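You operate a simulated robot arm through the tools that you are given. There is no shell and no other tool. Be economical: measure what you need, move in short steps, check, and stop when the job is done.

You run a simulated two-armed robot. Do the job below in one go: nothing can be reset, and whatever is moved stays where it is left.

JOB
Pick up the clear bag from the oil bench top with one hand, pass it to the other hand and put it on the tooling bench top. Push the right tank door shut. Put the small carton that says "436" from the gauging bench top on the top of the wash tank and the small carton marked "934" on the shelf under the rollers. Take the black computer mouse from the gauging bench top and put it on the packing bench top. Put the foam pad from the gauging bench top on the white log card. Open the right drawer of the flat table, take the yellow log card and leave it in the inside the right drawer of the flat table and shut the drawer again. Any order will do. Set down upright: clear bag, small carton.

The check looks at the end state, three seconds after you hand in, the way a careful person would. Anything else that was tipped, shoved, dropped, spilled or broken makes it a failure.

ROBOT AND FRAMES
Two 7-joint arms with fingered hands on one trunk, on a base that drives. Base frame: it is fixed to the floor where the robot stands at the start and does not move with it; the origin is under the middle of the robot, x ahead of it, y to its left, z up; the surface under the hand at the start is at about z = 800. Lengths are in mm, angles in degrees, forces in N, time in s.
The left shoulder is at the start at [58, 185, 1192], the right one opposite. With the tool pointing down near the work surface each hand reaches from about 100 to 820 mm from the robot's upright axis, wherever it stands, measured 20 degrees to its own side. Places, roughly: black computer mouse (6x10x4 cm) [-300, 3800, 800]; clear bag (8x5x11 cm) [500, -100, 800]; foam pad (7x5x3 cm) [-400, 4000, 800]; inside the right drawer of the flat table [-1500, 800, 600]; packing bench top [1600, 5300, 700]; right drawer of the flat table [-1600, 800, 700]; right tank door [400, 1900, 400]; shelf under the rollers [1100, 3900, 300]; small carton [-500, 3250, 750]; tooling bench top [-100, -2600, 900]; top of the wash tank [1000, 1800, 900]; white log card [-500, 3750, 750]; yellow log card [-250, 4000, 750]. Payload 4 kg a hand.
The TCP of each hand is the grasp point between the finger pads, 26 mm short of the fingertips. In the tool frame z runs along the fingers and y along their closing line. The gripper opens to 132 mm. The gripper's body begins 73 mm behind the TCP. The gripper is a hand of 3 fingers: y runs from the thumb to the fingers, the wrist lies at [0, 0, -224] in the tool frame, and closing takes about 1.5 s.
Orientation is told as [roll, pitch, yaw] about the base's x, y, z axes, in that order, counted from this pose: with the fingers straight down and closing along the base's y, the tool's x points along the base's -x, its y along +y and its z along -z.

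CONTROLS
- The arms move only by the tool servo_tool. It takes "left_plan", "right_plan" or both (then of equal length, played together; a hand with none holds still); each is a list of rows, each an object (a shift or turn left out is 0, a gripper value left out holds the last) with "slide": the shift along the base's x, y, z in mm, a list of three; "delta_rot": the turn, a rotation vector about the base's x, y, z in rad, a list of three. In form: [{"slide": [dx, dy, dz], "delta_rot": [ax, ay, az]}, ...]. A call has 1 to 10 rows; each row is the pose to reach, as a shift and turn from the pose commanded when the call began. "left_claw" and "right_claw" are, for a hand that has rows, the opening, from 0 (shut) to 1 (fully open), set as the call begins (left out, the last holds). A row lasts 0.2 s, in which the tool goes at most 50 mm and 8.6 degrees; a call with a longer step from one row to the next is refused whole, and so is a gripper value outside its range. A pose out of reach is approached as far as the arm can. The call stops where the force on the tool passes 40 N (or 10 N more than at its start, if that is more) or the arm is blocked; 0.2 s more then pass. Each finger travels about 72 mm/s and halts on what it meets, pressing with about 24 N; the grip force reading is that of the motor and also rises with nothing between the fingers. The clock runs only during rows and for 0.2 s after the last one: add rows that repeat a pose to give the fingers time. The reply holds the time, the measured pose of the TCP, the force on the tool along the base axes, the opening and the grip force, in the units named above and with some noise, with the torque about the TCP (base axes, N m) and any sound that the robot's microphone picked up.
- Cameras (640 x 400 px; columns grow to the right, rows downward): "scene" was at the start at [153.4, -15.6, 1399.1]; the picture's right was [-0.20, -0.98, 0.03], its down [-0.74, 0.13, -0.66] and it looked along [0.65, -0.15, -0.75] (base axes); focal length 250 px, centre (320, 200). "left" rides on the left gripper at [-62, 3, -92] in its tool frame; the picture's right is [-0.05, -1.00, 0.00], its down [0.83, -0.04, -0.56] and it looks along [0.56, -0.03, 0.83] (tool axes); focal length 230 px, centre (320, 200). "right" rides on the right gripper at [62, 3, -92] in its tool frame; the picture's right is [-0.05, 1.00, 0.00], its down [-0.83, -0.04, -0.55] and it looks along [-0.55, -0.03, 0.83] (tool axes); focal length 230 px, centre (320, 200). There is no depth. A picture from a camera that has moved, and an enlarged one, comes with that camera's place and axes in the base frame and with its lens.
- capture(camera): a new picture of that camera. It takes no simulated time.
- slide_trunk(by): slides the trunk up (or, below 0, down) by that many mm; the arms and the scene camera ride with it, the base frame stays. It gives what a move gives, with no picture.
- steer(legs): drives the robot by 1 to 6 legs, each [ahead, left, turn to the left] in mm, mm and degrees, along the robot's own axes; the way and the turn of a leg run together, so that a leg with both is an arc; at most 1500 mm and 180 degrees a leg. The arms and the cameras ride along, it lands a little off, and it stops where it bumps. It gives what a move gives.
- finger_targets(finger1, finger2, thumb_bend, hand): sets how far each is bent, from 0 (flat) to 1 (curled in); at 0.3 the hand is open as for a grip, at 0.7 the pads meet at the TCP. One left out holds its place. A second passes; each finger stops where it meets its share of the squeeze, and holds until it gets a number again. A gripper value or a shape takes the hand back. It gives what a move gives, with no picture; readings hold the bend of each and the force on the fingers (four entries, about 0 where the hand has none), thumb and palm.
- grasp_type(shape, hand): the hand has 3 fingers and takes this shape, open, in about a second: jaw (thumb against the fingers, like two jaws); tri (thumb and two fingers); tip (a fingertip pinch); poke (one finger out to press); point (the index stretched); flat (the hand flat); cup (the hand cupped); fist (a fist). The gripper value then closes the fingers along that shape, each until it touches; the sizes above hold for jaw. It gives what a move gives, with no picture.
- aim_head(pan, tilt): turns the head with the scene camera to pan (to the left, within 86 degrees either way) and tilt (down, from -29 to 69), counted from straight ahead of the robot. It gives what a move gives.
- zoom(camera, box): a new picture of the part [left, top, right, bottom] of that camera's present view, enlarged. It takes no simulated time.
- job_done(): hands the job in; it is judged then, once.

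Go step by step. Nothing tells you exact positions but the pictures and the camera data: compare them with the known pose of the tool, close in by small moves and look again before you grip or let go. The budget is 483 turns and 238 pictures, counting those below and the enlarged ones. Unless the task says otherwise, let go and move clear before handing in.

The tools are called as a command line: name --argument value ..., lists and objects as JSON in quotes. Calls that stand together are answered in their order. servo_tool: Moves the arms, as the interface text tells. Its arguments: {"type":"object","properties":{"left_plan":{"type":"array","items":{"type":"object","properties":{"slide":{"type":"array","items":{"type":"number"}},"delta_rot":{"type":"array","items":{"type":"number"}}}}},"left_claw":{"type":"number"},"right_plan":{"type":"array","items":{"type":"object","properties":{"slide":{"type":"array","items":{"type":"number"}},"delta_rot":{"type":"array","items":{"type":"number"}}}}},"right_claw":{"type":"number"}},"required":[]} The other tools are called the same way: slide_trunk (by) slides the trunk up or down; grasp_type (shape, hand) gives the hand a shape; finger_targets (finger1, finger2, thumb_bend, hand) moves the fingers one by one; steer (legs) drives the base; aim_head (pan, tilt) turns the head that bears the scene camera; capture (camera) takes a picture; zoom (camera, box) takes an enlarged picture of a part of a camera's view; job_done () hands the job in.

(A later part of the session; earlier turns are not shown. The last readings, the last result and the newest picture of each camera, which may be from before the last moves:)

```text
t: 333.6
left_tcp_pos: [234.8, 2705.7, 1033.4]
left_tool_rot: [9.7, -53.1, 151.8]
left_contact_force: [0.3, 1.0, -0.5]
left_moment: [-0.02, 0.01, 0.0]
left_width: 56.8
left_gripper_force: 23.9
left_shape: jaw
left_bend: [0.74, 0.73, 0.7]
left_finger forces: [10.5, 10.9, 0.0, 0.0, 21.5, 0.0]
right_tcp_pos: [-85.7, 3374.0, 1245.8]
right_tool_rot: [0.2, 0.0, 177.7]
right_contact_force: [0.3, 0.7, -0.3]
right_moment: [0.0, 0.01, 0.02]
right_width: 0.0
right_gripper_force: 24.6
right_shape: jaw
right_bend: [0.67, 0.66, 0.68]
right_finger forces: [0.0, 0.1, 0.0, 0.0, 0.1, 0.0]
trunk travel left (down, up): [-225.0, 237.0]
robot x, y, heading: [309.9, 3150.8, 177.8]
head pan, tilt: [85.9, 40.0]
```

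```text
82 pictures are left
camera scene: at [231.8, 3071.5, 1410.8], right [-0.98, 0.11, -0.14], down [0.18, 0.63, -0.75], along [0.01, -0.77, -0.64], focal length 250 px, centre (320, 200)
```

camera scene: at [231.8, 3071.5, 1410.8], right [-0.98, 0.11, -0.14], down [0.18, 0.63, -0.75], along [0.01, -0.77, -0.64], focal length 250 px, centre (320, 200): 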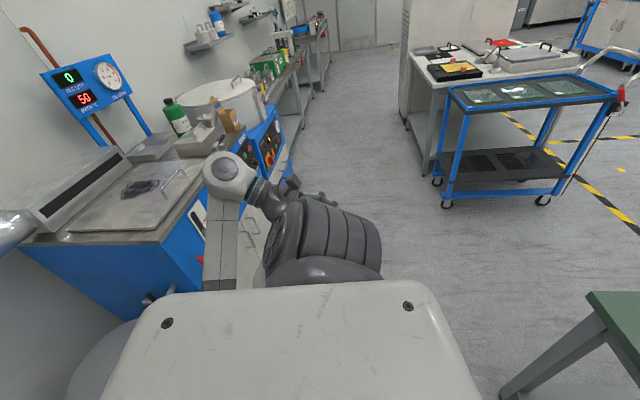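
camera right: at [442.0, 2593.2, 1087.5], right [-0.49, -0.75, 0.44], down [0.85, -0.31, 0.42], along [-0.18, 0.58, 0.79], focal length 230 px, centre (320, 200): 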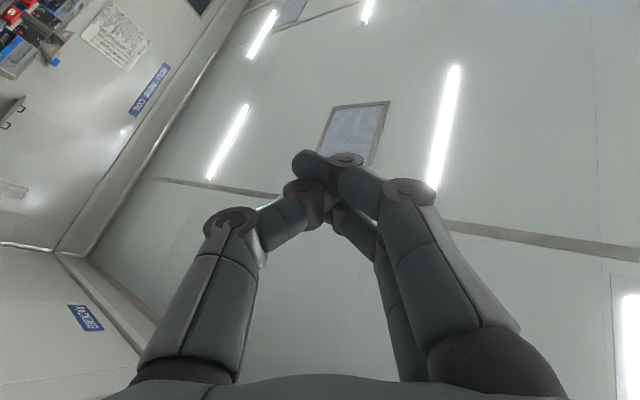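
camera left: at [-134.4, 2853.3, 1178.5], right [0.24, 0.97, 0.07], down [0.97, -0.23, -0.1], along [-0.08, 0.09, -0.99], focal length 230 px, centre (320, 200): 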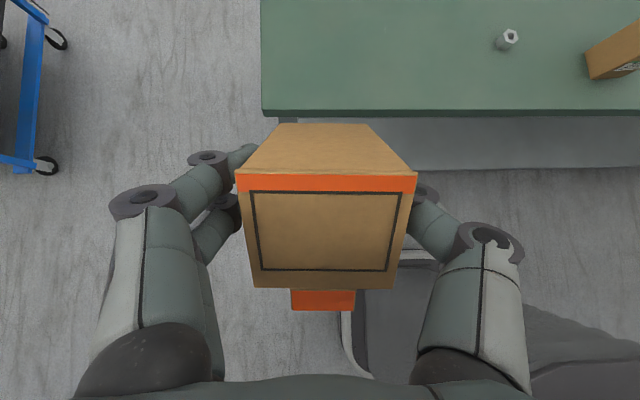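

servo_tool --left_plan '[{"slide": [-30, 0, -30]}, {"slide": [-60, 0, -60]}, {"slide": [-90, 5, -95]}, {"slide": [-120, 10, -130]}, {"slide": [-150, 20, -165]}, {"slide": [-180, 30, -200]}, {"slide": [-210, 45, -235]}, {"slide": [-240, 60, -270]}]'

aim_head --pan 70 --tilt 45

capture --camera "scene"

```text
t: 334.6
left_tcp_pos: [86.9, 2700.4, 936.5]
left_tool_rot: [20.3, -49.6, 138.3]
left_contact_force: [0.1, 0.0, 0.3]
left_moment: [-0.01, 0.02, 0.03]
left_width: 56.8
left_gripper_force: 24.0
left_shape: jaw
left_bend: [0.74, 0.73, 0.7]
left_finger forces: [10.5, 10.9, 0.0, 0.0, 21.4, 0.0]
left hand out of reach, approached as far as the arm can: row 4, 5
right_tcp_pos: [-88.0, 3374.7, 1247.3]
right_tool_rot: [0.4, 0.0, 177.6]
right_contact_force: [0.0, 0.6, -0.4]
right_moment: [0.0, -0.03, 0.0]
right_width: 0.0
right_gripper_force: 24.3
right_shape: jaw
right_bend: [0.67, 0.66, 0.68]
right_finger forces: [0.0, 0.0, 0.0, 0.0, 0.0, 0.1]
trunk travel left (down, up): [-225.0, 237.0]
robot x, y, heading: [305.6, 3156.1, 178.3]
head pan, tilt: [85.9, 40.0]
stopped in row 5 (left hand): the arm was blocked; the commanded pose is now the measured one
```

```text
t: 335.4
left_tcp_pos: [88.3, 2700.0, 936.0]
left_tool_rot: [20.3, -49.8, 138.2]
left_contact_force: [0.2, -0.2, -0.8]
left_moment: [0.02, -0.02, 0.02]
left_width: 56.9
left_gripper_force: 23.7
left_shape: jaw
left_bend: [0.74, 0.73, 0.7]
left_finger forces: [10.5, 10.9, 0.0, 0.0, 21.4, 0.0]
right_tcp_pos: [-85.6, 3373.6, 1245.4]
right_tool_rot: [0.3, 0.0, 177.7]
right_contact_force: [0.6, 0.5, 0.9]
right_moment: [-0.02, -0.02, 0.04]
right_width: 0.2
right_gripper_force: 24.3
right_shape: jaw
right_bend: [0.67, 0.66, 0.68]
right_finger forces: [0.0, 0.0, 0.0, 0.1, 0.0, 0.1]
trunk travel left (down, up): [-225.0, 237.0]
robot x, y, heading: [309.7, 3154.8, 178.1]
head pan, tilt: [70.0, 45.0]
```

```text
81 pictures are left
camera scene: at [211.8, 3080.5, 1400.5], right [-0.92, 0.37, -0.14], down [0.36, 0.65, -0.67], along [-0.16, -0.66, -0.73], focal length 250 px, centre (320, 200)
```

scene: 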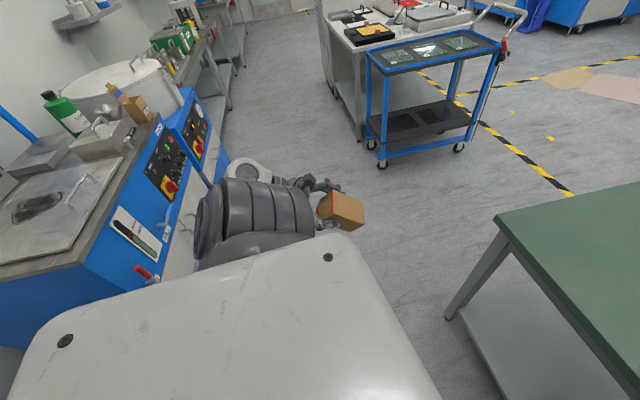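

servo_tool --left_plan '[{"slide": [-24, 28, 0], "delta_rot": [0.043, -0.063, 0.11]}, {"slide": [-48, 56, 0], "delta_rot": [0.086, -0.126, 0.22]}, {"slide": [-72, 84, 0], "delta_rot": [0.128, -0.189, 0.33]}, {"slide": [-96, 112, -10], "delta_rot": [0.171, -0.252, 0.439]}, {"slide": [-120, 140, -25], "delta_rot": [0.171, -0.252, 0.439]}, {"slide": [-144, 168, -45], "delta_rot": [0.171, -0.252, 0.439]}, {"slide": [-168, 196, -65], "delta_rot": [0.171, -0.252, 0.439]}, {"slide": [-186, 218, -86], "delta_rot": [0.171, -0.252, 0.439]}]'

servo_tool --left_plan '[{"slide": [0, 0, -45]}, {"slide": [0, 0, -90]}, {"slide": [0, 0, -135]}, {"slide": [0, 0, -180]}, {"slide": [0, 0, -225]}, {"slide": [0, 0, -270]}]'

```text
t: 337.4
left_tcp_pos: [-73.1, 2892.2, 831.9]
left_tool_rot: [-2.3, -34.3, -179.2]
left_contact_force: [0.5, -0.2, -0.8]
left_moment: [0.0, -0.01, 0.03]
left_width: 56.8
left_gripper_force: 24.3
left_shape: jaw
left_bend: [0.74, 0.73, 0.7]
left_finger forces: [10.6, 10.7, 0.0, 0.0, 21.3, 0.1]
left hand out of reach, approached as far as the arm can: row 2, 3, 4, 5, 6, 7, 8
right_tcp_pos: [-86.3, 3373.6, 1246.0]
right_tool_rot: [0.4, 0.0, 177.7]
right_contact_force: [0.4, -0.6, -0.1]
right_moment: [0.0, 0.02, 0.0]
right_width: 0.0
right_gripper_force: 24.5
right_shape: jaw
right_bend: [0.67, 0.66, 0.68]
right_finger forces: [0.1, 0.0, 0.1, 0.0, 0.0, 0.0]
trunk travel left (down, up): [-225.0, 237.0]
robot x, y, heading: [310.5, 3149.9, 177.8]
head pan, tilt: [70.0, 45.0]
stopped in row 8 (left hand): the arm was blocked; the commanded pose is now the measured one
```

```text
t: 338.8
left_tcp_pos: [-76.1, 2893.0, 561.3]
left_tool_rot: [-2.4, -34.1, -179.1]
left_contact_force: [0.2, -1.0, -0.9]
left_moment: [0.0, -0.02, -0.01]
left_width: 56.8
left_gripper_force: 24.3
left_shape: jaw
left_bend: [0.74, 0.73, 0.7]
left_finger forces: [10.5, 10.7, 0.1, 0.0, 21.3, 0.0]
right_tcp_pos: [-87.7, 3371.3, 1246.2]
right_tool_rot: [0.3, 0.1, 177.8]
right_contact_force: [-0.2, 0.3, 0.1]
right_moment: [0.02, -0.01, 0.02]
right_width: 0.1
right_gripper_force: 23.7
right_shape: jaw
right_bend: [0.67, 0.66, 0.68]
right_finger forces: [0.1, 0.1, 0.0, 0.0, 0.0, 0.0]
trunk travel left (down, up): [-225.0, 237.0]
robot x, y, heading: [309.3, 3154.7, 178.0]
head pan, tilt: [70.0, 45.0]
```

The arm is unwound: it now reaches z 561 freely. Driving to the roller table and facing it.

servo_tool --left_plan '[{"slide": [10, 0, 40], "delta_rot": [0, -0.1, 0]}, {"slide": [20, 0, 80], "delta_rot": [0, -0.2, 0]}, {"slide": [20, 0, 120], "delta_rot": [0, -0.3, 0]}, {"slide": [20, 0, 160], "delta_rot": [0, -0.4, 0]}, {"slide": [20, 0, 200], "delta_rot": [0, -0.5, 0]}]'

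steer --legs '[[0, 0, -170], [0, 0, -20], [-40, 600, 0]]'

aim_head --pan 15 --tilt 35

capture --camera "scene"

```text
t: 340.0
left_tcp_pos: [-51.8, 2890.2, 763.5]
left_tool_rot: [-1.9, -5.4, -179.4]
left_contact_force: [0.8, 0.2, -0.7]
left_moment: [0.01, -0.01, 0.0]
left_width: 56.7
left_gripper_force: 24.2
left_shape: jaw
left_bend: [0.74, 0.73, 0.7]
left_finger forces: [10.9, 10.7, 0.0, 0.0, 21.6, 0.0]
left hand out of reach, approached as far as the arm can: row 1
right_tcp_pos: [-88.1, 3373.3, 1244.3]
right_tool_rot: [0.3, 0.0, 177.8]
right_contact_force: [0.5, -0.4, 0.3]
right_moment: [-0.01, 0.02, 0.02]
right_width: 0.0
right_gripper_force: 23.8
right_shape: jaw
right_bend: [0.67, 0.66, 0.68]
right_finger forces: [0.1, 0.0, 0.0, 0.1, 0.0, 0.0]
trunk travel left (down, up): [-225.0, 237.0]
robot x, y, heading: [308.3, 3150.1, 177.8]
head pan, tilt: [70.0, 45.0]
```

```text
t: 351.5
left_tcp_pos: [822.2, 3915.9, 763.5]
left_tool_rot: [-1.9, -5.5, -11.5]
left_contact_force: [1.1, 0.0, -0.2]
left_moment: [0.0, -0.02, 0.02]
left_width: 56.7
left_gripper_force: 24.3
left_shape: jaw
left_bend: [0.74, 0.73, 0.7]
left_finger forces: [10.7, 10.8, 0.0, 0.1, 21.7, 0.0]
right_tcp_pos: [753.7, 3433.6, 1246.5]
right_tool_rot: [0.4, 0.1, -14.4]
right_contact_force: [-0.4, 0.6, 0.0]
right_moment: [-0.01, 0.0, -0.01]
right_width: 0.1
right_gripper_force: 23.7
right_shape: jaw
right_bend: [0.67, 0.66, 0.68]
right_finger forces: [0.1, 0.0, 0.0, 0.0, 0.0, 0.0]
trunk travel left (down, up): [-225.0, 237.0]
robot x, y, heading: [410.5, 3733.3, -14.3]
head pan, tilt: [70.0, 45.0]
```

```text
t: 352.7
left_tcp_pos: [821.5, 3914.4, 764.5]
left_tool_rot: [-1.9, -5.5, -11.4]
left_contact_force: [0.5, -1.1, 0.1]
left_moment: [-0.03, 0.06, 0.02]
left_width: 56.5
left_gripper_force: 24.4
left_shape: jaw
left_bend: [0.74, 0.73, 0.7]
left_finger forces: [10.9, 10.8, 0.1, 0.0, 21.6, 0.0]
right_tcp_pos: [754.3, 3433.9, 1246.2]
right_tool_rot: [0.5, 0.1, -14.3]
right_contact_force: [0.2, -0.2, 0.7]
right_moment: [-0.02, 0.0, -0.02]
right_width: 0.1
right_gripper_force: 23.5
right_shape: jaw
right_bend: [0.67, 0.66, 0.68]
right_finger forces: [0.0, 0.0, 0.1, 0.1, 0.0, 0.1]
trunk travel left (down, up): [-225.0, 237.0]
robot x, y, heading: [411.5, 3736.3, -14.2]
head pan, tilt: [15.0, 35.0]
```

```text
80 pictures are left
camera scene: at [570.0, 3719.9, 1406.8], right [0.01, -1.0, -0.04], down [-0.68, 0.02, -0.73], along [0.73, 0.03, -0.68], focal length 250 px, centre (320, 200)
```

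scene: 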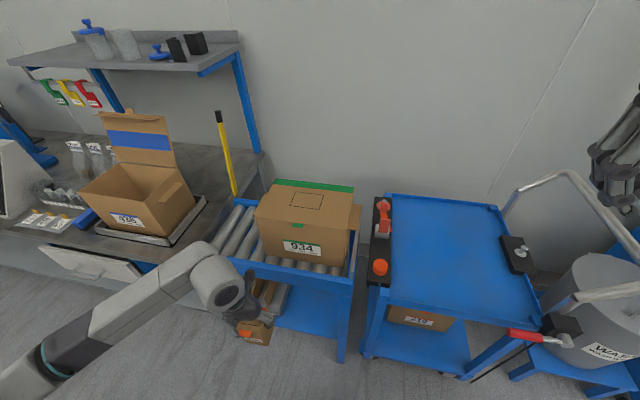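

zoom --camera "scene" --box '[210, 230, 380, 390]'

```text
2.50 times, centred on (295, 310) of scene
camera zoom: at [570.0, 3719.9, 1406.8], right [0.01, -1.0, -0.04], down [-0.68, 0.02, -0.73], along [0.73, 0.03, -0.68], focal length 625 px, centre (382, -75)
```

zoom: 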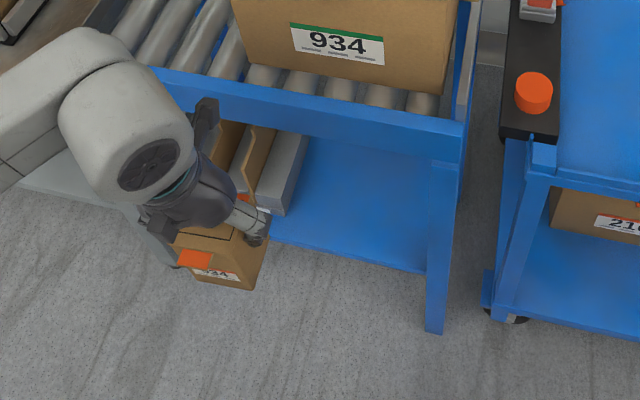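

The carton hangs upright with its lid closed. I'll line up in front of the free part of the shelf and lower the trunk in steps.

servo_tool --left_plan '[{"slide": [15, -25, 0]}, {"slide": [30, -50, 0]}, {"slide": [45, -75, 0]}]'

slide_trunk --by -100

slide_trunk --by -100

capture --camera "scene"

```text
t: 353.5
left_tcp_pos: [867.5, 3839.4, 765.1]
left_tool_rot: [-1.9, -5.6, -11.6]
left_contact_force: [0.7, -1.0, -0.1]
left_moment: [-0.02, 0.04, 0.02]
left_width: 56.6
left_gripper_force: 24.0
left_shape: jaw
left_bend: [0.74, 0.73, 0.7]
left_finger forces: [10.9, 10.9, 0.0, 0.1, 21.6, 0.0]
right_tcp_pos: [755.1, 3434.2, 1244.1]
right_tool_rot: [0.4, 0.1, -14.4]
right_contact_force: [-1.2, -0.1, 0.1]
right_moment: [0.01, 0.02, 0.0]
right_width: 0.0
right_gripper_force: 23.5
right_shape: jaw
right_bend: [0.67, 0.66, 0.68]
right_finger forces: [0.1, 0.0, 0.0, 0.0, 0.0, 0.1]
trunk travel left (down, up): [-225.0, 237.0]
robot x, y, heading: [412.6, 3733.6, -14.1]
head pan, tilt: [15.0, 35.0]
```

```text
t: 354.9
left_tcp_pos: [866.5, 3840.9, 666.1]
left_tool_rot: [-2.1, -5.6, -11.5]
left_contact_force: [0.9, 0.3, 1.0]
left_moment: [-0.01, -0.08, 0.0]
left_width: 56.7
left_gripper_force: 24.3
left_shape: jaw
left_bend: [0.74, 0.73, 0.7]
left_finger forces: [10.8, 10.9, 0.0, 0.0, 21.5, 0.1]
right_tcp_pos: [753.1, 3433.8, 1147.1]
right_tool_rot: [0.4, 0.0, -14.4]
right_contact_force: [-0.3, 0.5, -0.2]
right_moment: [0.0, -0.01, 0.0]
right_width: 0.0
right_gripper_force: 23.9
right_shape: jaw
right_bend: [0.67, 0.66, 0.68]
right_finger forces: [0.1, 0.0, 0.1, 0.0, 0.0, 0.0]
trunk travel left (down, up): [-125.0, 337.0]
robot x, y, heading: [415.0, 3736.1, -14.0]
head pan, tilt: [15.0, 35.0]
```

```text
t: 356.2
left_tcp_pos: [866.9, 3840.5, 565.5]
left_tool_rot: [-1.9, -5.7, -11.5]
left_contact_force: [-0.2, 0.3, 0.2]
left_moment: [0.03, -0.02, 0.04]
left_width: 56.5
left_gripper_force: 23.7
left_shape: jaw
left_bend: [0.74, 0.73, 0.7]
left_finger forces: [10.9, 10.7, 0.1, 0.1, 21.6, 0.0]
right_tcp_pos: [753.1, 3434.2, 1046.8]
right_tool_rot: [0.4, 0.0, -14.3]
right_contact_force: [-0.1, 0.3, 0.5]
right_moment: [0.0, -0.03, -0.01]
right_width: 0.0
right_gripper_force: 23.7
right_shape: jaw
right_bend: [0.67, 0.66, 0.68]
right_finger forces: [0.0, 0.0, 0.0, 0.1, 0.1, 0.0]
trunk travel left (down, up): [-25.0, 437.0]
robot x, y, heading: [413.3, 3734.4, -14.2]
head pan, tilt: [15.0, 35.0]
```

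```text
78 pictures are left
camera scene: at [733.9, 3678.3, 1114.5], right [-0.01, -0.99, -0.12], down [-0.88, 0.07, -0.47], along [0.47, 0.1, -0.87], focal length 250 px, centre (320, 200)
```

scene: 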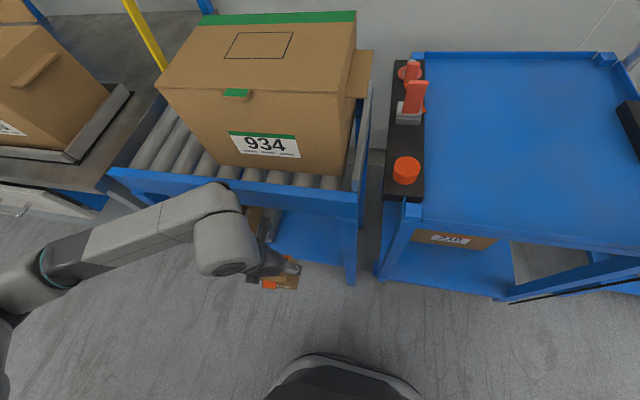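

zoom --camera "scene" --box '[210, 160, 390, 300]'

```text
2.86 times, centred on (300, 230) of scene
camera zoom: at [733.9, 3678.3, 1114.5], right [-0.01, -0.99, -0.12], down [-0.88, 0.07, -0.47], along [0.47, 0.1, -0.87], focal length 714 px, centre (377, 114)
```

zoom: 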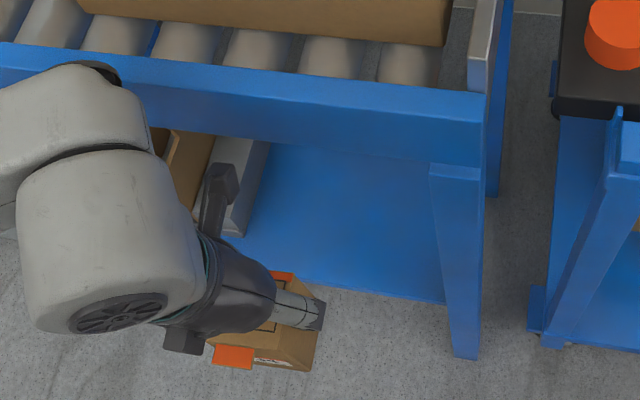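

I need the hand lower and outside the rail, so I'll probe the shelf height: lower in front of it, then move in gently.

servo_tool --left_plan '[{"slide": [0, -10, -45]}, {"slide": [0, -20, -90]}, {"slide": [0, -30, -130]}, {"slide": [15, -30, -130]}, {"slide": [30, -30, -130]}, {"slide": [45, -30, -130]}, {"slide": [60, -30, -130]}, {"slide": [75, -30, -130]}, {"slide": [90, -30, -130]}, {"slide": [95, -30, -130]}]'

zoom --camera "scene" --box '[210, 160, 390, 300]'

```text
t: 358.4
left_tcp_pos: [941.7, 3813.8, 419.6]
left_tool_rot: [-1.7, -3.6, -12.2]
left_contact_force: [0.1, -1.0, -0.1]
left_moment: [-0.01, -0.01, -0.01]
left_width: 56.2
left_gripper_force: 23.6
left_shape: jaw
left_bend: [0.74, 0.73, 0.7]
left_finger forces: [10.8, 10.9, 0.0, 0.0, 21.7, 0.0]
right_tcp_pos: [754.8, 3436.8, 1044.6]
right_tool_rot: [0.2, 0.0, -14.3]
right_contact_force: [0.3, 0.2, 0.2]
right_moment: [0.0, 0.03, 0.0]
right_width: 0.0
right_gripper_force: 23.7
right_shape: jaw
right_bend: [0.67, 0.66, 0.68]
right_finger forces: [0.0, 0.0, 0.0, 0.0, 0.0, 0.0]
trunk travel left (down, up): [-25.0, 437.0]
robot x, y, heading: [414.2, 3732.1, -14.1]
head pan, tilt: [15.0, 35.0]
```

```text
2.86 times, centred on (300, 230) of scene
camera zoom: at [735.0, 3681.1, 1112.7], right [-0.01, -0.99, -0.12], down [-0.88, 0.07, -0.47], along [0.47, 0.1, -0.88], focal length 714 px, centre (377, 114)
```

zoom: 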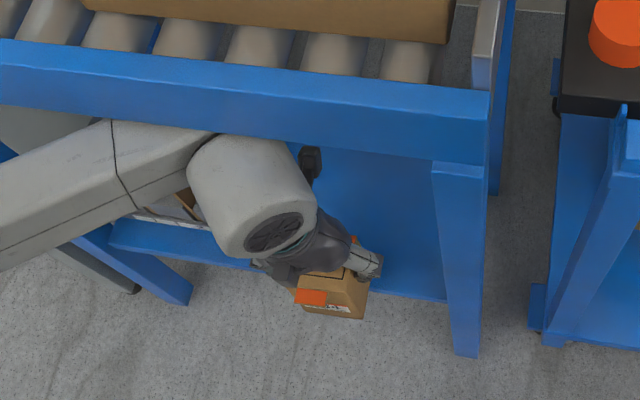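

The forearm runs sideways along the rail. I'll back off, shift the robot right so the forearm comes in straight, and retry.

servo_tool --left_plan '[{"slide": [-30, 5, 0]}, {"slide": [-65, 10, 5]}, {"slide": [-100, 20, 10]}, {"slide": [-120, 20, 15]}]'

steer --legs '[[-60, -190, 0]]'

servo_tool --left_plan '[{"slide": [5, 40, 0]}, {"slide": [10, 80, 0]}, {"slide": [15, 120, 0]}, {"slide": [25, 160, 0]}, {"slide": [40, 185, 0]}, {"slide": [55, 190, 0]}]'

capture --camera "scene"

```text
t: 359.4
left_tcp_pos: [844.0, 3830.2, 451.4]
left_tool_rot: [-1.9, -5.7, -11.5]
left_contact_force: [0.1, -0.2, 0.1]
left_moment: [-0.04, -0.02, 0.0]
left_width: 56.7
left_gripper_force: 23.7
left_shape: jaw
left_bend: [0.74, 0.73, 0.7]
left_finger forces: [10.9, 11.0, 0.0, 0.1, 21.6, 0.0]
right_tcp_pos: [754.6, 3434.1, 1045.1]
right_tool_rot: [0.4, 0.1, -14.4]
right_contact_force: [0.1, 0.2, 0.2]
right_moment: [0.02, 0.04, -0.02]
right_width: 0.0
right_gripper_force: 24.5
right_shape: jaw
right_bend: [0.67, 0.66, 0.68]
right_finger forces: [0.0, 0.0, 0.0, 0.0, 0.0, 0.0]
trunk travel left (down, up): [-25.0, 437.0]
robot x, y, heading: [415.5, 3736.1, -14.2]
head pan, tilt: [15.0, 35.0]
```

```text
t: 361.0
left_tcp_pos: [737.5, 3659.3, 449.5]
left_tool_rot: [-1.9, -5.5, -11.8]
left_contact_force: [0.2, -0.3, 0.1]
left_moment: [0.02, -0.01, 0.0]
left_width: 56.5
left_gripper_force: 24.2
left_shape: jaw
left_bend: [0.74, 0.73, 0.7]
left_finger forces: [10.9, 10.9, 0.1, 0.0, 21.7, 0.1]
right_tcp_pos: [647.4, 3261.8, 1045.3]
right_tool_rot: [0.4, 0.1, -14.7]
right_contact_force: [-0.5, -0.7, 0.4]
right_moment: [0.03, -0.03, -0.01]
right_width: 0.0
right_gripper_force: 24.2
right_shape: jaw
right_bend: [0.67, 0.66, 0.68]
right_finger forces: [0.0, 0.0, 0.1, 0.1, 0.0, 0.0]
trunk travel left (down, up): [-25.0, 437.0]
robot x, y, heading: [306.2, 3562.2, -14.4]
head pan, tilt: [15.0, 35.0]
```

```text
t: 362.4
left_tcp_pos: [790.8, 3850.0, 448.0]
left_tool_rot: [-2.0, -5.4, -11.7]
left_contact_force: [0.7, -1.3, -0.1]
left_moment: [0.01, 0.0, 0.05]
left_width: 56.3
left_gripper_force: 23.8
left_shape: jaw
left_bend: [0.74, 0.73, 0.7]
left_finger forces: [10.7, 10.9, 0.0, 0.0, 21.6, 0.1]
right_tcp_pos: [648.7, 3262.9, 1045.9]
right_tool_rot: [0.4, 0.1, -14.6]
right_contact_force: [0.0, 0.0, -0.1]
right_moment: [-0.01, 0.03, -0.05]
right_width: 0.0
right_gripper_force: 23.5
right_shape: jaw
right_bend: [0.67, 0.66, 0.68]
right_finger forces: [0.0, 0.0, 0.0, 0.0, 0.1, 0.0]
trunk travel left (down, up): [-25.0, 437.0]
robot x, y, heading: [307.3, 3561.9, -14.5]
head pan, tilt: [15.0, 35.0]
```

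```text
75 pictures are left
camera scene: at [629.9, 3507.0, 1113.6], right [-0.02, -0.99, -0.12], down [-0.88, 0.07, -0.47], along [0.47, 0.1, -0.88], focal length 250 px, centre (320, 200)
```

scene: 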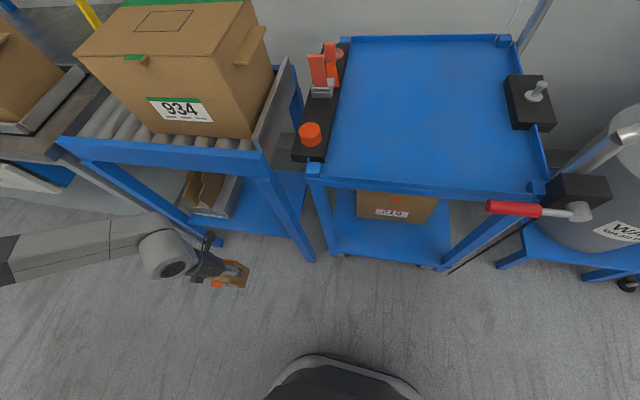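

capture --camera "left"

```text
74 pictures are left
camera left: at [842.3, 3843.9, 546.1], right [-0.16, -0.99, 0.04], down [-0.87, 0.16, 0.47], along [-0.47, 0.04, -0.88], focal length 230 px, centre (320, 200)
```

left: 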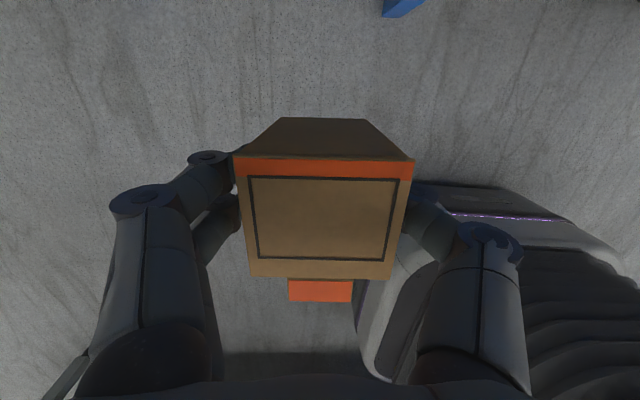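

servo_tool --left_plan '[{"slide": [20, -10, -25]}, {"slide": [45, -20, -48]}, {"slide": [80, -30, -48]}, {"slide": [110, -35, -48]}, {"slide": [130, -35, -48]}, {"slide": [145, -35, -48]}, {"slide": [155, -35, -48]}, {"slide": [165, -35, -48]}]'

servo_tool --left_plan '[{"slide": [8, 0, 0]}, {"slide": [16, 0, 0]}, {"slide": [24, 0, 0]}]'

zoom --camera "scene" --box '[60, 110, 340, 300]'

```text
t: 364.2
left_tcp_pos: [957.6, 3817.5, 400.9]
left_tool_rot: [-2.0, -5.5, -11.7]
left_contact_force: [0.5, 0.3, -0.1]
left_moment: [-0.01, -0.03, 0.01]
left_width: 56.5
left_gripper_force: 24.5
left_shape: jaw
left_bend: [0.74, 0.73, 0.7]
left_finger forces: [10.8, 10.9, 0.1, 0.0, 21.7, 0.0]
right_tcp_pos: [648.1, 3262.9, 1045.8]
right_tool_rot: [0.4, 0.1, -14.6]
right_contact_force: [0.2, -0.4, -0.6]
right_moment: [-0.01, -0.01, 0.0]
right_width: 0.0
right_gripper_force: 24.1
right_shape: jaw
right_bend: [0.67, 0.66, 0.68]
right_finger forces: [0.1, 0.0, 0.0, 0.0, 0.0, 0.1]
trunk travel left (down, up): [-25.0, 437.0]
robot x, y, heading: [308.7, 3561.8, -14.2]
head pan, tilt: [15.0, 35.0]
```

```text
t: 365.0
left_tcp_pos: [982.5, 3814.8, 400.6]
left_tool_rot: [-1.9, -5.5, -11.6]
left_contact_force: [0.1, 0.1, -0.1]
left_moment: [-0.03, 0.0, 0.01]
left_width: 56.4
left_gripper_force: 23.9
left_shape: jaw
left_bend: [0.74, 0.73, 0.7]
left_finger forces: [10.6, 10.9, 0.1, 0.0, 21.6, 0.0]
right_tcp_pos: [648.3, 3263.0, 1045.8]
right_tool_rot: [0.4, 0.1, -14.6]
right_contact_force: [0.1, -0.3, 0.0]
right_moment: [-0.03, -0.02, -0.02]
right_width: 0.1
right_gripper_force: 23.4
right_shape: jaw
right_bend: [0.67, 0.66, 0.68]
right_finger forces: [0.0, 0.0, 0.1, 0.0, 0.0, 0.0]
trunk travel left (down, up): [-25.0, 437.0]
robot x, y, heading: [307.9, 3561.5, -14.5]
head pan, tilt: [15.0, 35.0]
```

```text
2.11 times, centred on (200, 205) of scene
camera zoom: at [629.8, 3506.9, 1113.7], right [-0.02, -0.99, -0.12], down [-0.88, 0.07, -0.47], along [0.47, 0.1, -0.88], focal length 526 px, centre (573, 190)
```

zoom: 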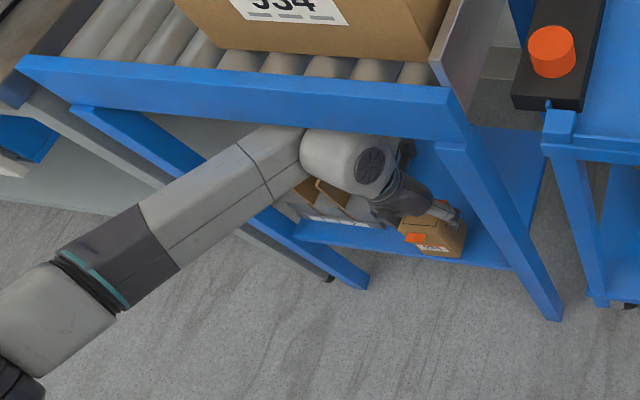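

The carton is over the shelf front with nothing touching. Moving a bit deeper and then down to contact.

servo_tool --left_plan '[{"slide": [6, -1, -8]}, {"slide": [12, -2, -14]}, {"slide": [20, -4, -18]}, {"slide": [28, -6, -20]}, {"slide": [34, -7, -22]}]'

servo_tool --left_plan '[{"slide": [0, 0, -4]}, {"slide": [0, 0, -8]}, {"slide": [0, 0, -12]}, {"slide": [0, 0, -16]}, {"slide": [0, 0, -20]}]'

zoom --camera "scene" --box '[160, 150, 340, 270]'

```text
t: 366.2
left_tcp_pos: [1015.2, 3807.1, 380.9]
left_tool_rot: [-1.9, -5.6, -11.8]
left_contact_force: [-2.0, 0.3, 3.7]
left_moment: [0.12, -0.02, 0.04]
left_width: 56.7
left_gripper_force: 23.8
left_shape: jaw
left_bend: [0.74, 0.73, 0.7]
left_finger forces: [10.4, 11.4, 0.1, 0.0, 22.4, 0.1]
right_tcp_pos: [647.5, 3262.6, 1046.2]
right_tool_rot: [0.4, 0.2, -14.6]
right_contact_force: [0.6, 0.1, -0.7]
right_moment: [-0.02, 0.04, 0.01]
right_width: 0.2
right_gripper_force: 24.0
right_shape: jaw
right_bend: [0.67, 0.66, 0.68]
right_finger forces: [0.0, 0.1, 0.0, 0.0, 0.0, 0.0]
trunk travel left (down, up): [-25.0, 437.0]
robot x, y, heading: [305.8, 3565.0, -14.4]
head pan, tilt: [15.0, 35.0]
```

```text
t: 367.4
left_tcp_pos: [1012.8, 3807.2, 359.1]
left_tool_rot: [-1.8, -5.5, -11.8]
left_contact_force: [-3.5, 0.2, 13.8]
left_moment: [0.22, 0.48, 0.0]
left_width: 55.3
left_gripper_force: 23.7
left_shape: jaw
left_bend: [0.75, 0.75, 0.72]
left_finger forces: [10.4, 10.2, 0.0, 0.0, 20.4, 0.2]
right_tcp_pos: [646.4, 3261.4, 1044.9]
right_tool_rot: [0.4, 0.0, -14.6]
right_contact_force: [-0.6, -0.1, -0.2]
right_moment: [0.01, 0.01, -0.02]
right_width: 0.0
right_gripper_force: 23.7
right_shape: jaw
right_bend: [0.67, 0.66, 0.68]
right_finger forces: [0.0, 0.0, 0.0, 0.1, 0.1, 0.0]
trunk travel left (down, up): [-25.0, 437.0]
robot x, y, heading: [308.4, 3563.5, -14.2]
head pan, tilt: [15.0, 35.0]
```

```text
3.33 times, centred on (250, 210) of scene
camera zoom: at [628.4, 3506.2, 1113.8], right [-0.02, -0.99, -0.12], down [-0.88, 0.07, -0.47], along [0.47, 0.1, -0.87], focal length 833 px, centre (553, 167)
```

zoom: 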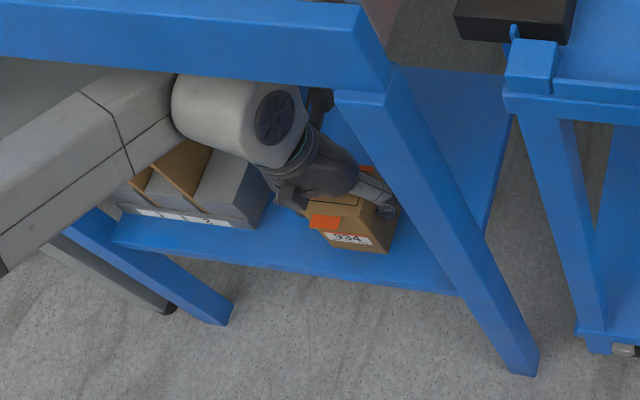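

servo_tool --left_plan '[{"slide": [0, 0, 2]}, {"slide": [0, 0, 2]}, {"slide": [0, 0, 2]}, {"slide": [0, 0, 2]}, {"slide": [0, 0, 2]}]' --left_claw 0.75

servo_tool --left_plan '[{"slide": [0, 0, 8]}, {"slide": [-1, 0, 18]}, {"slide": [-3, 0, 28]}]'

zoom --camera "scene" --box '[160, 150, 340, 270]'

```text
t: 368.6
left_tcp_pos: [1012.8, 3805.9, 360.1]
left_tool_rot: [-1.8, -5.5, -11.7]
left_contact_force: [-0.2, -0.4, 0.3]
left_moment: [-0.04, 0.02, 0.0]
left_width: 98.7
left_gripper_force: 0.1
left_shape: jaw
left_bend: [0.64, 0.64, 0.6]
left_finger forces: [0.1, 0.0, 0.0, 0.0, 0.0, 0.0]
right_tcp_pos: [648.6, 3262.7, 1046.0]
right_tool_rot: [0.4, 0.1, -14.6]
right_contact_force: [0.8, 0.4, -0.2]
right_moment: [0.0, 0.0, 0.01]
right_width: 0.0
right_gripper_force: 23.8
right_shape: jaw
right_bend: [0.67, 0.66, 0.68]
right_finger forces: [0.0, 0.0, 0.0, 0.1, 0.0, 0.1]
trunk travel left (down, up): [-25.0, 437.0]
robot x, y, heading: [312.2, 3563.7, -14.2]
head pan, tilt: [15.0, 35.0]
```

```text
t: 369.4
left_tcp_pos: [1010.7, 3808.0, 389.4]
left_tool_rot: [-1.9, -5.5, -11.7]
left_contact_force: [0.0, 0.7, 0.3]
left_moment: [-0.01, -0.03, -0.03]
left_width: 98.6
left_gripper_force: 0.0
left_shape: jaw
left_bend: [0.64, 0.64, 0.6]
left_finger forces: [0.1, 0.1, 0.0, 0.1, 0.0, 0.0]
right_tcp_pos: [648.9, 3262.3, 1045.7]
right_tool_rot: [0.4, 0.0, -14.6]
right_contact_force: [0.6, 0.1, 0.4]
right_moment: [-0.03, -0.04, 0.01]
right_width: 0.1
right_gripper_force: 23.6
right_shape: jaw
right_bend: [0.67, 0.66, 0.68]
right_finger forces: [0.0, 0.0, 0.0, 0.1, 0.0, 0.0]
trunk travel left (down, up): [-25.0, 437.0]
robot x, y, heading: [308.5, 3562.6, -14.5]
head pan, tilt: [15.0, 35.0]
```

```text
3.33 times, centred on (250, 210) of scene
camera zoom: at [629.4, 3506.9, 1113.9], right [-0.02, -0.99, -0.12], down [-0.88, 0.07, -0.47], along [0.47, 0.1, -0.88], focal length 833 px, centre (553, 167)
```

zoom: 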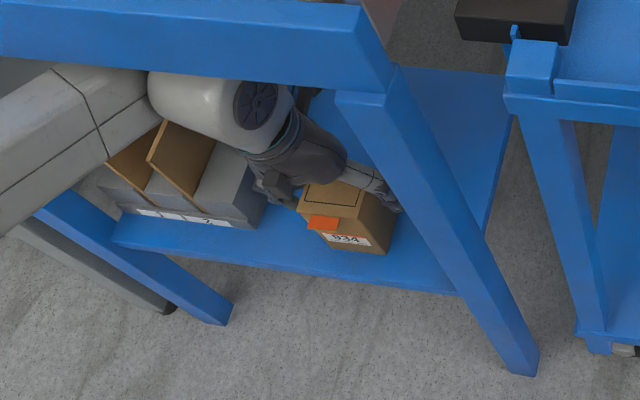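

934 stands upright on the shelf. Withdrawing straight out and raising the trunk.

servo_tool --left_plan '[{"slide": [-20, 4, 0]}, {"slide": [-45, 9, 0]}, {"slide": [-75, 15, 0]}, {"slide": [-110, 22, 0]}, {"slide": [-145, 29, 0]}, {"slide": [-180, 36, 0]}, {"slide": [-215, 40, 10]}, {"slide": [-240, 40, 40]}]'

steer --legs '[[-120, 0, 0]]'

slide_trunk --by 200

zoom --camera "scene" --box '[120, 100, 400, 340]'

```text
t: 371.2
left_tcp_pos: [772.6, 3846.5, 427.5]
left_tool_rot: [-2.0, -5.6, -11.7]
left_contact_force: [-0.5, 0.7, 0.4]
left_moment: [0.02, 0.02, 0.01]
left_width: 98.9
left_gripper_force: 0.0
left_shape: jaw
left_bend: [0.64, 0.64, 0.6]
left_finger forces: [0.0, 0.1, 0.1, 0.0, 0.0, 0.0]
right_tcp_pos: [646.4, 3263.0, 1045.9]
right_tool_rot: [0.4, 0.1, -14.7]
right_contact_force: [-0.7, 0.0, 0.4]
right_moment: [0.01, 0.01, 0.03]
right_width: 0.0
right_gripper_force: 24.2
right_shape: jaw
right_bend: [0.67, 0.66, 0.68]
right_finger forces: [0.0, 0.1, 0.0, 0.0, 0.0, 0.1]
trunk travel left (down, up): [-25.0, 437.0]
robot x, y, heading: [306.6, 3562.9, -14.1]
head pan, tilt: [15.0, 35.0]
```

```text
t: 372.4
left_tcp_pos: [657.4, 3876.3, 428.9]
left_tool_rot: [-1.9, -5.6, -11.7]
left_contact_force: [0.1, -0.7, -1.0]
left_moment: [-0.02, 0.0, -0.01]
left_width: 98.6
left_gripper_force: 0.1
left_shape: jaw
left_bend: [0.64, 0.64, 0.6]
left_finger forces: [0.0, 0.0, 0.0, 0.0, 0.0, 0.0]
right_tcp_pos: [531.2, 3293.3, 1045.1]
right_tool_rot: [0.3, 0.0, -14.6]
right_contact_force: [0.6, 0.4, 0.7]
right_moment: [0.01, 0.0, 0.01]
right_width: 0.2
right_gripper_force: 24.0
right_shape: jaw
right_bend: [0.67, 0.66, 0.68]
right_finger forces: [0.0, 0.0, 0.1, 0.1, 0.1, 0.1]
trunk travel left (down, up): [-25.0, 437.0]
robot x, y, heading: [195.1, 3591.7, -14.5]
head pan, tilt: [15.0, 35.0]
```

```text
t: 374.6
left_tcp_pos: [658.1, 3877.5, 626.7]
left_tool_rot: [-1.9, -5.4, -11.6]
left_contact_force: [0.5, 0.3, 0.3]
left_moment: [0.0, 0.02, 0.03]
left_width: 98.4
left_gripper_force: 0.2
left_shape: jaw
left_bend: [0.64, 0.64, 0.6]
left_finger forces: [0.0, 0.0, 0.0, 0.0, 0.1, 0.1]
right_tcp_pos: [532.2, 3292.7, 1244.5]
right_tool_rot: [0.4, 0.1, -14.6]
right_contact_force: [0.9, -0.8, 0.7]
right_moment: [-0.01, 0.04, 0.02]
right_width: 0.0
right_gripper_force: 24.0
right_shape: jaw
right_bend: [0.67, 0.66, 0.68]
right_finger forces: [0.0, 0.0, 0.1, 0.0, 0.1, 0.0]
trunk travel left (down, up): [-225.0, 237.0]
robot x, y, heading: [191.0, 3593.8, -14.1]
head pan, tilt: [15.0, 35.0]
```

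```text
1.67 times, centred on (260, 220) of scene
camera zoom: at [349.3, 3578.8, 1406.7], right [0.01, -1.0, -0.04], down [-0.68, 0.02, -0.73], along [0.73, 0.03, -0.68], focal length 417 px, centre (420, 167)
```

zoom: 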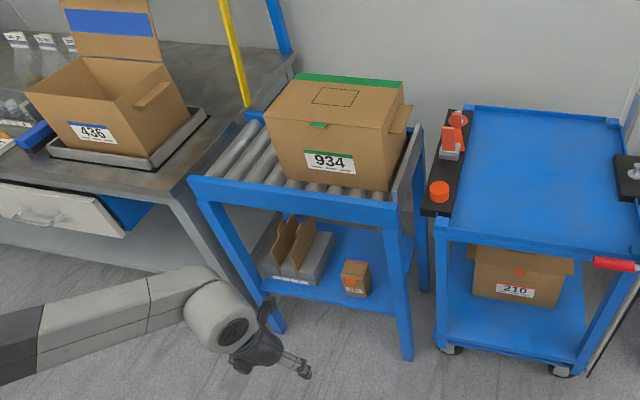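

Both cartons are placed. Next the foam pad, mouse and yellow card: raising the hand and moving to the bench's right side.

servo_tool --left_plan '[{"slide": [0, 0, 45]}, {"slide": [0, 0, 90]}, {"slide": [0, 0, 135]}, {"slide": [0, 0, 180]}, {"slide": [0, 0, 225]}, {"slide": [0, 0, 270]}, {"slide": [0, 0, 315]}, {"slide": [0, 0, 360]}, {"slide": [0, 0, 405]}, {"slide": [0, 0, 440]}]'

steer --legs '[[0, 0, 180], [80, -325, 3]]'

aim_head --pan 0 --tilt 45

capture --camera "scene"

```text
t: 376.8
left_tcp_pos: [655.5, 3876.5, 1069.8]
left_tool_rot: [-1.9, -5.5, -11.7]
left_contact_force: [-0.1, 1.2, -0.1]
left_moment: [0.02, -0.03, -0.01]
left_width: 98.7
left_gripper_force: 0.1
left_shape: jaw
left_bend: [0.64, 0.64, 0.6]
left_finger forces: [0.1, 0.0, 0.1, 0.1, 0.1, 0.0]
right_tcp_pos: [532.3, 3291.8, 1245.9]
right_tool_rot: [0.5, 0.1, -14.6]
right_contact_force: [-0.2, 0.2, 0.2]
right_moment: [-0.01, 0.02, 0.01]
right_width: 0.1
right_gripper_force: 24.1
right_shape: jaw
right_bend: [0.67, 0.66, 0.68]
right_finger forces: [0.0, 0.0, 0.1, 0.0, 0.1, 0.0]
trunk travel left (down, up): [-225.0, 237.0]
robot x, y, heading: [193.3, 3594.5, -14.6]
head pan, tilt: [15.0, 35.0]
```

```text
t: 386.4
left_tcp_pos: [-264.9, 3610.1, 1068.3]
left_tool_rot: [-2.0, -5.5, 172.8]
left_contact_force: [0.6, 0.6, -0.3]
left_moment: [-0.02, -0.01, 0.02]
left_width: 98.7
left_gripper_force: 0.3
left_shape: jaw
left_bend: [0.64, 0.64, 0.6]
left_finger forces: [0.1, 0.0, 0.0, 0.0, 0.0, 0.1]
right_tcp_pos: [-186.1, 4201.8, 1245.5]
right_tool_rot: [0.3, 0.2, 169.9]
right_contact_force: [-1.1, -0.4, 0.2]
right_moment: [0.01, 0.01, 0.01]
right_width: 0.0
right_gripper_force: 24.2
right_shape: jaw
right_bend: [0.67, 0.66, 0.68]
right_finger forces: [0.0, 0.1, 0.0, 0.1, 0.1, 0.0]
trunk travel left (down, up): [-225.0, 237.0]
robot x, y, heading: [176.7, 3924.3, 170.1]
head pan, tilt: [15.0, 35.0]
```

```text
t: 387.1
left_tcp_pos: [-265.7, 3611.7, 1067.8]
left_tool_rot: [-2.0, -5.5, 172.6]
left_contact_force: [-0.5, -0.9, 0.0]
left_moment: [-0.02, 0.03, -0.01]
left_width: 98.8
left_gripper_force: 0.1
left_shape: jaw
left_bend: [0.64, 0.64, 0.6]
left_finger forces: [0.1, 0.0, 0.0, 0.1, 0.1, 0.0]
right_tcp_pos: [-186.0, 4204.0, 1246.6]
right_tool_rot: [0.4, 0.0, 169.8]
right_contact_force: [0.0, 0.2, -1.0]
right_moment: [-0.01, 0.0, 0.04]
right_width: 0.0
right_gripper_force: 23.8
right_shape: jaw
right_bend: [0.67, 0.66, 0.68]
right_finger forces: [0.0, 0.0, 0.0, 0.1, 0.0, 0.0]
trunk travel left (down, up): [-225.0, 237.0]
robot x, y, heading: [178.1, 3926.4, 169.9]
head pan, tilt: [0.0, 45.0]
```

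```text
69 pictures are left
camera scene: at [29.8, 3955.5, 1392.8], right [0.17, 0.98, 0.0], down [0.79, -0.14, -0.6], along [-0.59, 0.1, -0.8], focal length 250 px, centre (320, 200)
```

scene: 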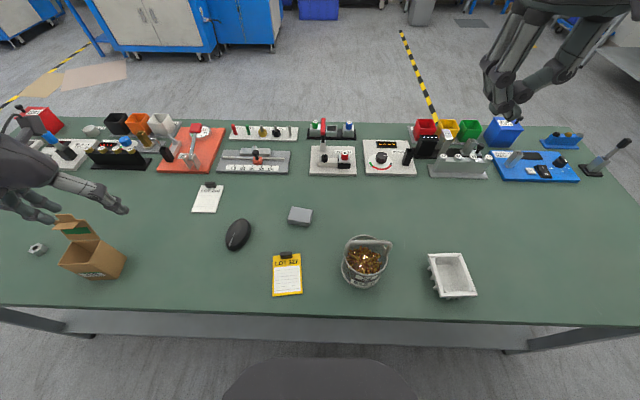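

Good overview. Zooming on the cards, mouse and foam.

zoom --camera "scene" --box '[180, 160, 340, 300]'

```text
2.86 times, centred on (260, 230) of scene
camera zoom: at [29.8, 3955.5, 1392.8], right [0.17, 0.98, 0.0], down [0.79, -0.14, -0.6], along [-0.59, 0.1, -0.8], focal length 714 px, centre (491, 114)
```

zoom: 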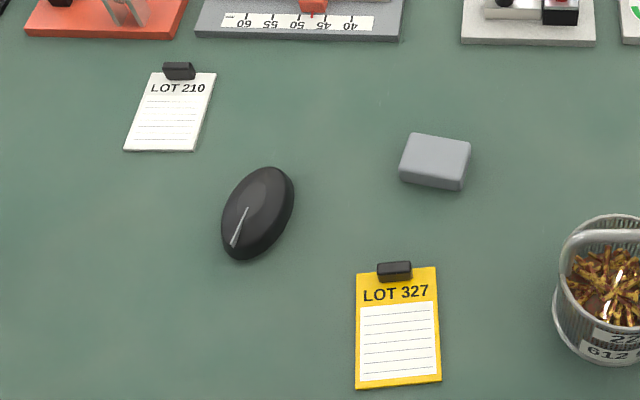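

servo_tool --left_plan '[{"slide": [-10, 45, 0], "delta_rot": [0, 0, -0.05]}, {"slide": [-20, 90, 0], "delta_rot": [0, 0, -0.1]}, {"slide": [-30, 135, 0], "delta_rot": [0, 0, -0.15]}, {"slide": [-40, 180, 0], "delta_rot": [0, 0, -0.185]}, {"slide": [-50, 225, 0], "delta_rot": [0, 0, -0.185]}, {"slide": [-60, 270, 0], "delta_rot": [0, 0, -0.185]}, {"slide": [-70, 315, -10], "delta_rot": [0, 0, -0.185]}, {"slide": [-75, 354, -30], "delta_rot": [0, 0, -0.185]}, {"slide": [-75, 354, -75], "delta_rot": [0, 0, -0.185]}, {"slide": [-75, 354, -118], "delta_rot": [0, 0, -0.185]}]' --left_claw 0.85

capture --camera "left"

```text
t: 389.4
left_tcp_pos: [-339.3, 3946.0, 954.0]
left_tool_rot: [-2.2, -5.8, 162.1]
left_contact_force: [0.1, 0.4, 1.0]
left_moment: [-0.01, 0.03, 0.03]
left_width: 112.4
left_gripper_force: 0.1
left_shape: jaw
left_bend: [0.54, 0.54, 0.5]
left_finger forces: [0.0, 0.1, 0.1, 0.0, 0.1, 0.0]
left hand out of reach, approached as far as the arm can: row 8, 9, 10
right_tcp_pos: [-186.7, 4203.2, 1245.2]
right_tool_rot: [0.3, 0.0, 169.8]
right_contact_force: [-1.4, 0.2, 0.0]
right_moment: [0.0, 0.03, 0.01]
right_width: 0.1
right_gripper_force: 23.9
right_shape: jaw
right_bend: [0.67, 0.66, 0.68]
right_finger forces: [0.0, 0.0, 0.1, 0.0, 0.0, 0.0]
trunk travel left (down, up): [-225.0, 237.0]
robot x, y, heading: [176.0, 3927.9, 169.8]
head pan, tilt: [0.0, 45.0]
```

```text
67 pictures are left
camera left: at [-390.9, 3954.2, 1051.8], right [0.26, 0.96, 0.04], down [0.85, -0.25, 0.47], along [0.47, -0.09, -0.88], focal length 230 px, centre (320, 200)
```

left: 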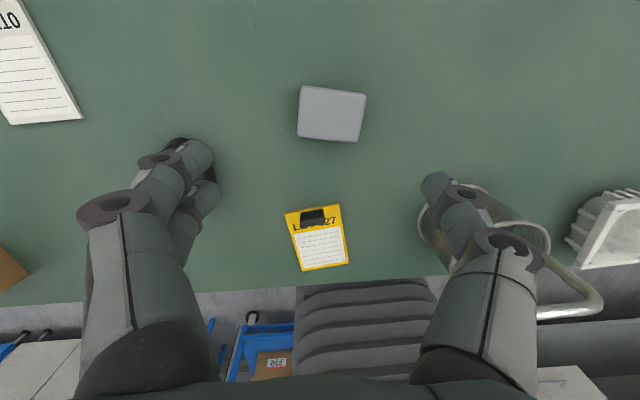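

steer --legs '[[0, -70, 0]]'

capture --camera "left"

```text
t: 390.4
left_tcp_pos: [-325.8, 4011.4, 954.6]
left_tool_rot: [-2.0, -5.7, 162.1]
left_contact_force: [0.6, 0.4, -0.6]
left_moment: [0.0, -0.01, 0.01]
left_width: 112.0
left_gripper_force: 0.1
left_shape: jaw
left_bend: [0.54, 0.54, 0.5]
left_finger forces: [0.0, 0.0, 0.0, 0.1, 0.1, 0.0]
right_tcp_pos: [-174.9, 4268.3, 1245.3]
right_tool_rot: [0.3, 0.1, 169.8]
right_contact_force: [-0.6, -0.5, 0.9]
right_moment: [0.02, 0.0, 0.0]
right_width: 0.0
right_gripper_force: 24.2
right_shape: jaw
right_bend: [0.67, 0.66, 0.68]
right_finger forces: [0.0, 0.1, 0.0, 0.1, 0.0, 0.0]
trunk travel left (down, up): [-225.0, 237.0]
robot x, y, heading: [188.3, 3991.9, 170.1]
head pan, tilt: [0.0, 45.0]
```

```text
66 pictures are left
camera left: at [-378.7, 4019.6, 1052.0], right [0.26, 0.96, 0.04], down [0.85, -0.25, 0.47], along [0.47, -0.09, -0.88], focal length 230 px, centre (320, 200)
```

left: 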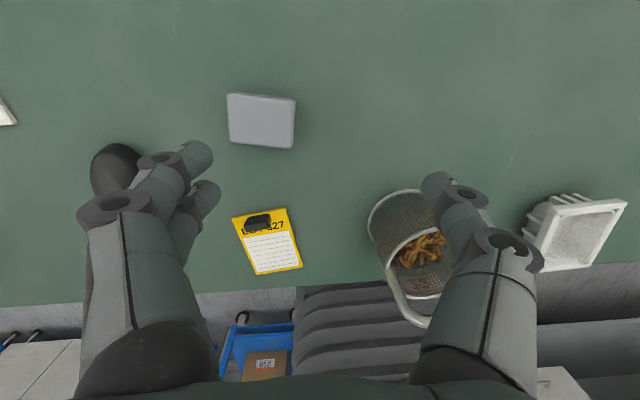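

servo_tool --left_plan '[{"slide": [-15, -22, -10]}, {"slide": [-30, -44, -20]}, {"slide": [-30, -44, -60]}, {"slide": [-30, -44, -95]}, {"slide": [-30, -44, -115]}, {"slide": [-30, -44, -121]}, {"slide": [-30, -44, -121]}]'

capture --camera "left"

```text
t: 392.0
left_tcp_pos: [-351.1, 3957.1, 839.2]
left_tool_rot: [-2.1, -5.7, 162.1]
left_contact_force: [0.3, -0.5, -0.7]
left_moment: [-0.02, -0.02, 0.03]
left_width: 112.1
left_gripper_force: 0.0
left_shape: jaw
left_bend: [0.54, 0.54, 0.5]
left_finger forces: [0.0, 0.1, 0.0, 0.0, 0.0, 0.0]
left hand out of reach, approached as far as the arm can: row 5, 6, 7
right_tcp_pos: [-175.4, 4268.1, 1244.9]
right_tool_rot: [0.3, 0.1, 169.8]
right_contact_force: [0.0, 0.5, 0.2]
right_moment: [0.01, -0.01, 0.04]
right_width: 0.3
right_gripper_force: 24.0
right_shape: jaw
right_bend: [0.67, 0.66, 0.68]
right_finger forces: [0.0, 0.1, 0.0, 0.0, 0.0, 0.1]
trunk travel left (down, up): [-225.0, 237.0]
robot x, y, heading: [188.5, 3997.4, 170.1]
head pan, tilt: [0.0, 45.0]
```

```text
65 pictures are left
camera left: at [-403.5, 3966.0, 937.5], right [0.26, 0.96, 0.04], down [0.85, -0.25, 0.47], along [0.47, -0.09, -0.88], focal length 230 px, centre (320, 200)
```

left: 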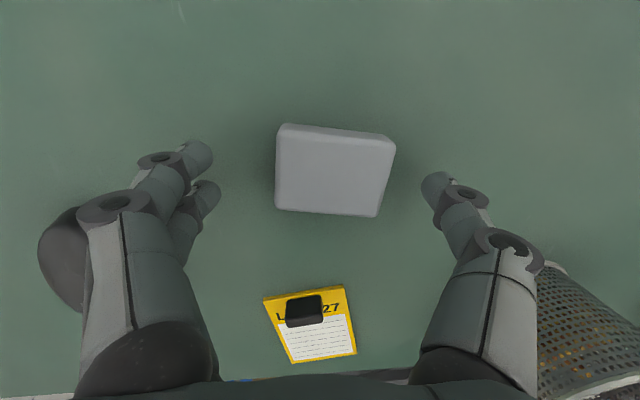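

slide_trunk --by -20

servo_tool --left_plan '[{"slide": [-7, 7, 10]}, {"slide": [-7, 7, 10]}]'

```text
t: 392.5
left_tcp_pos: [-352.1, 3962.1, 828.4]
left_tool_rot: [-2.5, -5.7, 162.1]
left_contact_force: [5.5, -0.5, 15.6]
left_moment: [-1.16, 0.01, 0.44]
left_width: 112.4
left_gripper_force: 0.0
left_shape: jaw
left_bend: [0.54, 0.54, 0.5]
left_finger forces: [2.5, 13.5, 0.0, 0.1, 0.0, 0.0]
right_tcp_pos: [-175.0, 4269.8, 1227.8]
right_tool_rot: [0.5, 0.3, 169.8]
right_contact_force: [-0.7, 0.7, -0.1]
right_moment: [-0.03, 0.04, 0.02]
right_width: 0.1
right_gripper_force: 24.0
right_shape: jaw
right_bend: [0.67, 0.66, 0.68]
right_finger forces: [0.0, 0.1, 0.1, 0.0, 0.0, 0.0]
trunk travel left (down, up): [-209.0, 253.0]
robot x, y, heading: [187.4, 3992.0, 170.0]
head pan, tilt: [0.0, 45.0]
stopped: the force on the tool passed its limit at 47 N (the readings are from after the stop); the commanded pose is now the measured one
```

```text
t: 393.1
left_tcp_pos: [-360.0, 3968.4, 838.1]
left_tool_rot: [-2.5, -5.7, 162.1]
left_contact_force: [-0.8, 0.0, 0.5]
left_moment: [-0.02, -0.02, 0.04]
left_width: 112.1
left_gripper_force: 0.0
left_shape: jaw
left_bend: [0.54, 0.54, 0.5]
left_finger forces: [0.1, 0.0, 0.0, 0.0, 0.0, 0.0]
right_tcp_pos: [-175.7, 4269.5, 1226.9]
right_tool_rot: [0.3, 0.4, 169.8]
right_contact_force: [-0.5, -0.3, 0.0]
right_moment: [0.02, 0.04, -0.03]
right_width: 0.0
right_gripper_force: 24.1
right_shape: jaw
right_bend: [0.67, 0.66, 0.68]
right_finger forces: [0.1, 0.1, 0.0, 0.0, 0.0, 0.1]
trunk travel left (down, up): [-209.0, 253.0]
robot x, y, heading: [190.5, 3995.2, 170.0]
head pan, tilt: [0.0, 45.0]
```

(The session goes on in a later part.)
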